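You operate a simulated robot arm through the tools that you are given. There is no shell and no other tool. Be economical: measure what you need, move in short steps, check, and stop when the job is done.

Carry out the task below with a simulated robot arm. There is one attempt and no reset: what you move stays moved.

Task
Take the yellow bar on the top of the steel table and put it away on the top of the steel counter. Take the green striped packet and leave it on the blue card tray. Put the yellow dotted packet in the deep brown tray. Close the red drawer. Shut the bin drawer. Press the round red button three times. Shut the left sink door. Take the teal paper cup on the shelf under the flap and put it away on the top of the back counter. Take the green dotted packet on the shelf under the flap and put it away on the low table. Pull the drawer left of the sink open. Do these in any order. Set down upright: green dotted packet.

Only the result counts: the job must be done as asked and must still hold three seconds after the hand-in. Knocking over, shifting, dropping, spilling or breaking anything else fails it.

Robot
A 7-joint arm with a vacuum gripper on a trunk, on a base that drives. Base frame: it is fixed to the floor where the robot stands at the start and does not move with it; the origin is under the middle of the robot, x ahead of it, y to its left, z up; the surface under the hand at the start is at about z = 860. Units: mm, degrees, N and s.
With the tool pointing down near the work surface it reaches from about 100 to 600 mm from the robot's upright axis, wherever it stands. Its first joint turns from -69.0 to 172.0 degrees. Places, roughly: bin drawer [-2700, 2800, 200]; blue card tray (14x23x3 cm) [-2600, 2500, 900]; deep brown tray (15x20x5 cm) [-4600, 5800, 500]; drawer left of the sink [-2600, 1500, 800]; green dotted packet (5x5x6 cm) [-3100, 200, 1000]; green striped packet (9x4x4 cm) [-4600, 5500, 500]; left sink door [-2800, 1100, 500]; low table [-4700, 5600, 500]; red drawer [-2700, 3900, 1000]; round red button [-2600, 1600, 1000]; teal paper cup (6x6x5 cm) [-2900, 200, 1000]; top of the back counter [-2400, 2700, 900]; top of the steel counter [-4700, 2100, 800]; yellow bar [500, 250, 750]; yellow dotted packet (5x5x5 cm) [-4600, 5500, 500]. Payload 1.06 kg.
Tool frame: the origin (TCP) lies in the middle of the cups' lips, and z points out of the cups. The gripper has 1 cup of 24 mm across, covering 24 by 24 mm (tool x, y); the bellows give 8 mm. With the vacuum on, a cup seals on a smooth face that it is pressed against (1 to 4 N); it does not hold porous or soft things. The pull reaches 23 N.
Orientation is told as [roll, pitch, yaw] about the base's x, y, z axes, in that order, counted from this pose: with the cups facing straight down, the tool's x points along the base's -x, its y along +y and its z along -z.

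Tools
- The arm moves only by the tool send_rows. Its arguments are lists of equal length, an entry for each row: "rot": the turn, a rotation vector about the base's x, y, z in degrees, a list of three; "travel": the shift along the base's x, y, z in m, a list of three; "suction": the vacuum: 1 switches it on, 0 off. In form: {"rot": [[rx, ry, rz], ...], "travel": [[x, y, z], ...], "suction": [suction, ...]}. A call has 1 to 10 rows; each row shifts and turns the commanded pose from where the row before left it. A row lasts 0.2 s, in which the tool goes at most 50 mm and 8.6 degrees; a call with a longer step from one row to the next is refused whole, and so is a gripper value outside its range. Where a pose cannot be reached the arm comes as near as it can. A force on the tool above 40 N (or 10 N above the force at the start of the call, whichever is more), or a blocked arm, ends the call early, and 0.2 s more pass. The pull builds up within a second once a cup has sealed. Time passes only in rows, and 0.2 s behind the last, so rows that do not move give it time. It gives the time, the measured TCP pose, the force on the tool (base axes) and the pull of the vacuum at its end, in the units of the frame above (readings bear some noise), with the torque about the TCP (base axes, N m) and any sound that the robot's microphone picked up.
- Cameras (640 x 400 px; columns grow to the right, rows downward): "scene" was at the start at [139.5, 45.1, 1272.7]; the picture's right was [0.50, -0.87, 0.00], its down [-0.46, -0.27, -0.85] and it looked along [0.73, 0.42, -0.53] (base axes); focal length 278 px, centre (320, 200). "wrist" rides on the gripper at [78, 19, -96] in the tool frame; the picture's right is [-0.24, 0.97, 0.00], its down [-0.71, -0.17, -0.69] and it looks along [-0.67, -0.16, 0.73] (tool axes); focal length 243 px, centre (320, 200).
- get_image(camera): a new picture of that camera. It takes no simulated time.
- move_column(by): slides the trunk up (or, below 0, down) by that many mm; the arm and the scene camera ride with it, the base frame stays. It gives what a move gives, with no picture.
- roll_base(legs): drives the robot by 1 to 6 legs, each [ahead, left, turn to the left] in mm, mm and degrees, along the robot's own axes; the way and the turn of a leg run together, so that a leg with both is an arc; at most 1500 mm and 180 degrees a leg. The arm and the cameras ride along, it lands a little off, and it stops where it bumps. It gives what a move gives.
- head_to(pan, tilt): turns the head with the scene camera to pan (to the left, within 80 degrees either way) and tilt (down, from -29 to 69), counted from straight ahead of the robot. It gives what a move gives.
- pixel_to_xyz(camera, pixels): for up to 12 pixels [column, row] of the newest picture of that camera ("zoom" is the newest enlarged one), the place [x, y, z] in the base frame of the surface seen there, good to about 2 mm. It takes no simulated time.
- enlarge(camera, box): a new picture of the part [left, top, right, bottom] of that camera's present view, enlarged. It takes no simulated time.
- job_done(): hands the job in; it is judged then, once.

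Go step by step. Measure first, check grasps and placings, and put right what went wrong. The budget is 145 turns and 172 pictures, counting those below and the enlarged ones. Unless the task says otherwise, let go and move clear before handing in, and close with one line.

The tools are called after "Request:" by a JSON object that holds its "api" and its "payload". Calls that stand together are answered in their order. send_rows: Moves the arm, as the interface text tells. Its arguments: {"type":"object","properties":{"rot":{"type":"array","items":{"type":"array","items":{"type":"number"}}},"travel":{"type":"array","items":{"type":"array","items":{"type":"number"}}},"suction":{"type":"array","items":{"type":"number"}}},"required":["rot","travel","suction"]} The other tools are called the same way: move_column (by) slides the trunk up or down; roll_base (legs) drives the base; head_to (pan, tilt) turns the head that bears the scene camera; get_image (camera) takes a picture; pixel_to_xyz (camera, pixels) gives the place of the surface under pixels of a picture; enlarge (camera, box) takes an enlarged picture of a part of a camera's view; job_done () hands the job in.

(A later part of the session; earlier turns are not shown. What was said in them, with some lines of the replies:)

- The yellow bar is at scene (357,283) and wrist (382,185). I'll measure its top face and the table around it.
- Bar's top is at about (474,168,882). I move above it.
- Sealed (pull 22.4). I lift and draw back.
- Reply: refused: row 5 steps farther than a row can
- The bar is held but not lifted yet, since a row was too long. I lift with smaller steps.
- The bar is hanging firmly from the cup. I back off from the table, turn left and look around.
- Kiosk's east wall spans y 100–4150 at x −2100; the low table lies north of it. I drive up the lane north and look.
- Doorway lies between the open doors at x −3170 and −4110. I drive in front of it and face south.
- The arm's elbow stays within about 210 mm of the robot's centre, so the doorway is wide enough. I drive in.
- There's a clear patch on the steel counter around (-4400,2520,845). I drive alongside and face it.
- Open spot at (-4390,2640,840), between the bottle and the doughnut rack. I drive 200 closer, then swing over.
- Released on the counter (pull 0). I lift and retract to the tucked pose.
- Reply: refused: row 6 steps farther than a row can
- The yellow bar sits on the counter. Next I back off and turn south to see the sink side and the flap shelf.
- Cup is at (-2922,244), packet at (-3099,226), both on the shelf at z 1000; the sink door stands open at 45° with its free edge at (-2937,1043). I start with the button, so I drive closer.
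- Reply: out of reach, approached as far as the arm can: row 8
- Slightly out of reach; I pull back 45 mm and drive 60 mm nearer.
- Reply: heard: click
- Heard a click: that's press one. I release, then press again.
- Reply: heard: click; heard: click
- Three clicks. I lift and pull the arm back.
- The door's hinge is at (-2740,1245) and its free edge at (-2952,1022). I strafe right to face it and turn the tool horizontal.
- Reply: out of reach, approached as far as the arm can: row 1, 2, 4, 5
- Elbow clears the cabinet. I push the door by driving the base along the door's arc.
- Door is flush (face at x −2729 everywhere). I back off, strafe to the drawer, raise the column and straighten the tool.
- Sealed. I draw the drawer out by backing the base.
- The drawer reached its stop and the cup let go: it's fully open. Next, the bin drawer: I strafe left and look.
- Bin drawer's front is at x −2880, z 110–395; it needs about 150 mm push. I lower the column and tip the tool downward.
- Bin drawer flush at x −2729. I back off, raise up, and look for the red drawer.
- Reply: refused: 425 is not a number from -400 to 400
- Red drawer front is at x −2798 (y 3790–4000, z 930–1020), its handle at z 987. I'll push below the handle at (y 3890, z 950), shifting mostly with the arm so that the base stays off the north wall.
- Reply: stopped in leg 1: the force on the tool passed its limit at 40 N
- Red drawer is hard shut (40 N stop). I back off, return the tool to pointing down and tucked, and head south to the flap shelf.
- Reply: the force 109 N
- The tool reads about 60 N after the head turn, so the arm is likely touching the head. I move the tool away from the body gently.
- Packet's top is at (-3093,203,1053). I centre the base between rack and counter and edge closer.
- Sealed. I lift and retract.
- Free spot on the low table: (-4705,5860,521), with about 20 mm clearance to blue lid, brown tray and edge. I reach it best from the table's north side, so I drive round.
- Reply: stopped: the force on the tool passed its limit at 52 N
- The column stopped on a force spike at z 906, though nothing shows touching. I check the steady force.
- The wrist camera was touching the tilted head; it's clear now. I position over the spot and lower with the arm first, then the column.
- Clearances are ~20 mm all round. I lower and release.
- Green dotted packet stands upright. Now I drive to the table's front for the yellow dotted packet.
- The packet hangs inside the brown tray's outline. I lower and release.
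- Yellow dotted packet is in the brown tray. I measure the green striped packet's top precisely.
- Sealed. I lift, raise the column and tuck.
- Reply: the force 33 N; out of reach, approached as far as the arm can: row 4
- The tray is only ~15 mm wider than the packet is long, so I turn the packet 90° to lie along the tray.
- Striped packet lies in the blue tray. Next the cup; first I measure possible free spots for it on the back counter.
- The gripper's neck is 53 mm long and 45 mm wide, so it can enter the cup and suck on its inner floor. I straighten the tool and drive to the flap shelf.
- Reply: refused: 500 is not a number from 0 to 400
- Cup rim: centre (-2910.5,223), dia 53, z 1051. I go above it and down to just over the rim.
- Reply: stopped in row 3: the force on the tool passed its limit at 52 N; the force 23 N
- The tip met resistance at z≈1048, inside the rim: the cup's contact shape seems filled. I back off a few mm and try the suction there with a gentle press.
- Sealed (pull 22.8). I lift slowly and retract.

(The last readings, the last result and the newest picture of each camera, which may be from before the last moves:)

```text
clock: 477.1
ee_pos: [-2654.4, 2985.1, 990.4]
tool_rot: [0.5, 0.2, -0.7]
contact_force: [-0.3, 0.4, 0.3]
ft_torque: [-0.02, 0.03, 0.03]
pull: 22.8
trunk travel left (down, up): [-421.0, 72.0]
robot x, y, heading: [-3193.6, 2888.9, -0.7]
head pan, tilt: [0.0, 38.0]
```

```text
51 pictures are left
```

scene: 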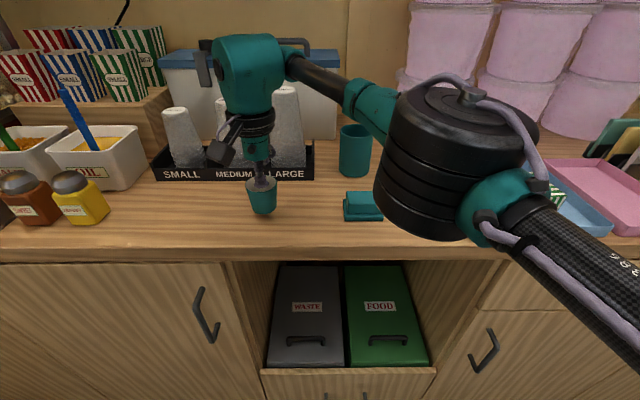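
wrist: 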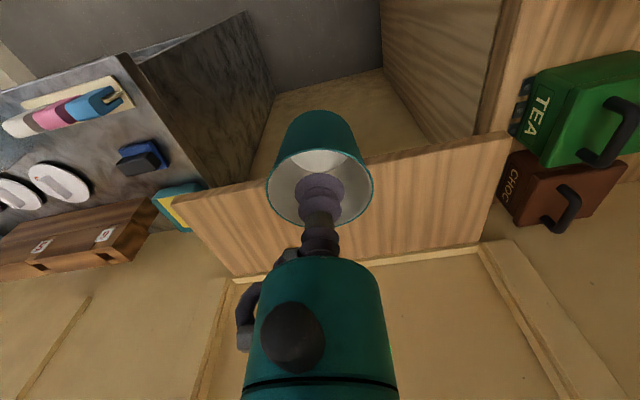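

Request:
{"api": "send_rows", "payload": {"rot": [[0, 0, 0], [0, 0, 0], [0, 0, 0], [0, 0, 0], [0, 0, 0], [0, 0, 0]], "travel": [[0, 0, -0.018], [0, 0, -0.006], [0, 0, -0.0025], [0, 0, 0], [0, 0, 0], [0, 0, 0]], "suction": [1, 1, 1, 1, 0, 0]}}

Request:
{"api": "enlarge", "payload": {"camera": "scene", "box": [200, 130, 340, 230]}}

```text
clock: 478.5
ee_pos: [-2655.4, 2985.2, 961.0]
tool_rot: [0.4, 0.3, -0.6]
contact_force: [1.5, -0.1, 6.2]
ft_torque: [0.01, 0.04, -0.01]
pull: 0.2
trunk travel left (down, up): [-421.0, 72.0]
robot x, y, heading: [-3192.3, 2889.8, -0.3]
head pan, tilt: [0.0, 38.0]
```

```text
4.00 times, centred on (270, 180) of scene
```

zoom: 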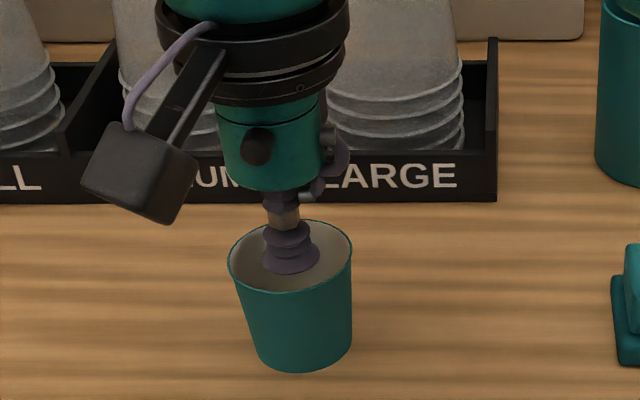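

Cup stands on the counter and the vacuum is off. I lift straight up and retract.

Request:
{"api": "send_rows", "payload": {"rot": [[0, 0, 0], [0, 0, 0], [0, 0, 0], [0, 0, 0], [0, 0, 0], [0, 0, 0], [0, 0, 0], [0, 0, 0], [0, 0, 0]], "travel": [[0, 0, 0.008], [0, 0, 0.02], [0, 0, 0.035], [0, 0, 0.04], [-0.01, 0, 0.03], [-0.04, -0.01, 0.01], [-0.045, -0.01, 0], [-0.045, -0.01, 0], [-0.03, -0.01, 0]], "suction": [0, 0, 0, 0, 0, 0, 0, 0, 0]}}

Request:
{"api": "get_image", "payload": {"camera": "scene"}}

```text
clock: 480.5
ee_pos: [-2825.6, 2948.9, 1105.2]
tool_rot: [0.5, 0.1, -0.7]
contact_force: [-0.3, -0.3, -0.6]
ft_torque: [-0.01, 0.0, -0.05]
pull: 0.2
trunk travel left (down, up): [-421.0, 72.0]
robot x, y, heading: [-3193.5, 2888.3, -0.3]
head pan, tilt: [0.0, 38.0]
```

```text
49 pictures are left
```

scene: 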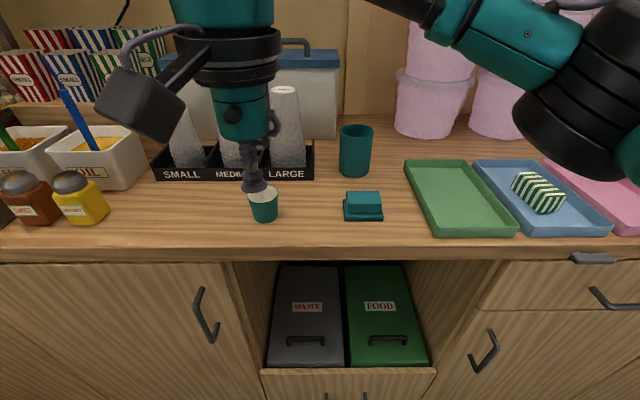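

Cup stands alone at (-2655,2985). I back off and check all doors and drawers once more.

Request:
{"api": "roll_base", "payload": {"legs": [[-420, 0, 0]]}}

Request:
{"api": "head_to", "payload": {"pan": -45, "tilt": 25}}

Request:
{"api": "get_image", "payload": {"camera": "scene"}}

Request:
{"api": "head_to", "payload": {"pan": 40, "tilt": 25}}

Request:
{"api": "get_image", "payload": {"camera": "scene"}}

```text
clock: 483.1
ee_pos: [-3247.8, 2952.7, 1107.1]
tool_rot: [0.4, 0.2, -0.7]
contact_force: [0.6, 0.0, -0.7]
ft_torque: [0.0, 0.0, 0.0]
pull: 0.0
trunk travel left (down, up): [-421.0, 72.0]
robot x, y, heading: [-3614.7, 2894.0, -0.8]
head pan, tilt: [0.0, 38.0]
```

```text
clock: 484.2
ee_pos: [-3246.2, 2951.9, 1106.2]
tool_rot: [0.4, 0.3, -0.8]
contact_force: [0.2, 0.5, 0.3]
ft_torque: [0.01, 0.0, 0.02]
pull: 0.1
trunk travel left (down, up): [-421.0, 72.0]
robot x, y, heading: [-3609.3, 2892.9, -0.5]
head pan, tilt: [-45.0, 25.0]
```

```text
48 pictures are left
```

scene: 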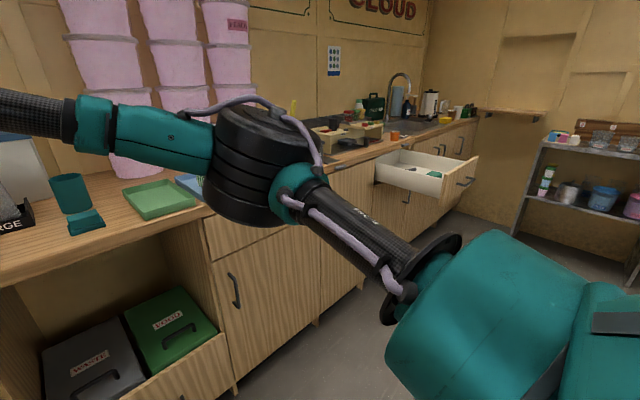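

```text
clock: 485.8
ee_pos: [-3246.2, 2952.4, 1106.7]
tool_rot: [0.5, 0.2, -0.7]
contact_force: [0.1, -0.4, 1.0]
ft_torque: [0.01, -0.03, -0.01]
pull: 0.0
trunk travel left (down, up): [-421.0, 72.0]
robot x, y, heading: [-3615.1, 2898.7, -0.5]
head pan, tilt: [40.0, 25.0]
```

```text
47 pictures are left
```

scene: 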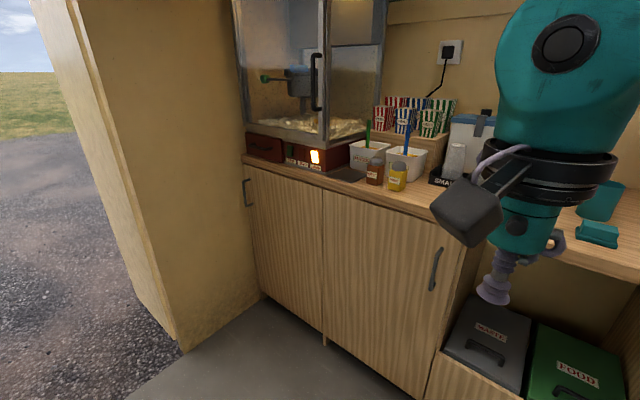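

Drawer left of the sink is open, red and bin drawers are shut. One last look at the sink door, which the open drawer hides from here.

Request:
{"api": "roll_base", "payload": {"legs": [[0, -1500, 0], [0, -500, 0]]}}

Request:
{"api": "head_to", "payload": {"pan": 0, "tilt": 25}}

Request:
{"api": "get_image", "payload": {"camera": "scene"}}

```text
clock: 503.5
ee_pos: [-3226.9, 974.5, 1106.5]
tool_rot: [0.4, 0.2, 0.7]
contact_force: [-0.5, 1.1, -0.7]
ft_torque: [-0.02, 0.0, 0.0]
pull: 0.0
trunk travel left (down, up): [-421.0, 72.0]
robot x, y, heading: [-3594.5, 900.6, 0.8]
head pan, tilt: [40.0, 25.0]
```

```text
clock: 504.6
ee_pos: [-3226.8, 974.7, 1106.4]
tool_rot: [0.4, 0.1, 0.7]
contact_force: [0.4, 0.1, 0.1]
ft_torque: [-0.02, 0.04, 0.04]
pull: 0.1
trunk travel left (down, up): [-421.0, 72.0]
robot x, y, heading: [-3594.4, 907.4, 1.0]
head pan, tilt: [0.0, 25.0]
```

```text
46 pictures are left
```

scene: 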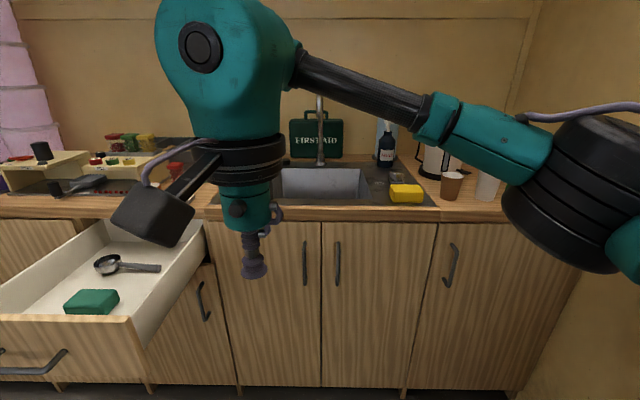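

The left sink door (handle at pixel (304,262)) is flush and the drawer to its left is open. Everything is in place, so I hand in.

Request:
{"api": "job_done", "payload": {}}

```text
The job is handed in.
```

All ten parts of the job are done and handed in, with the green dotted packet standing upright on the low table.
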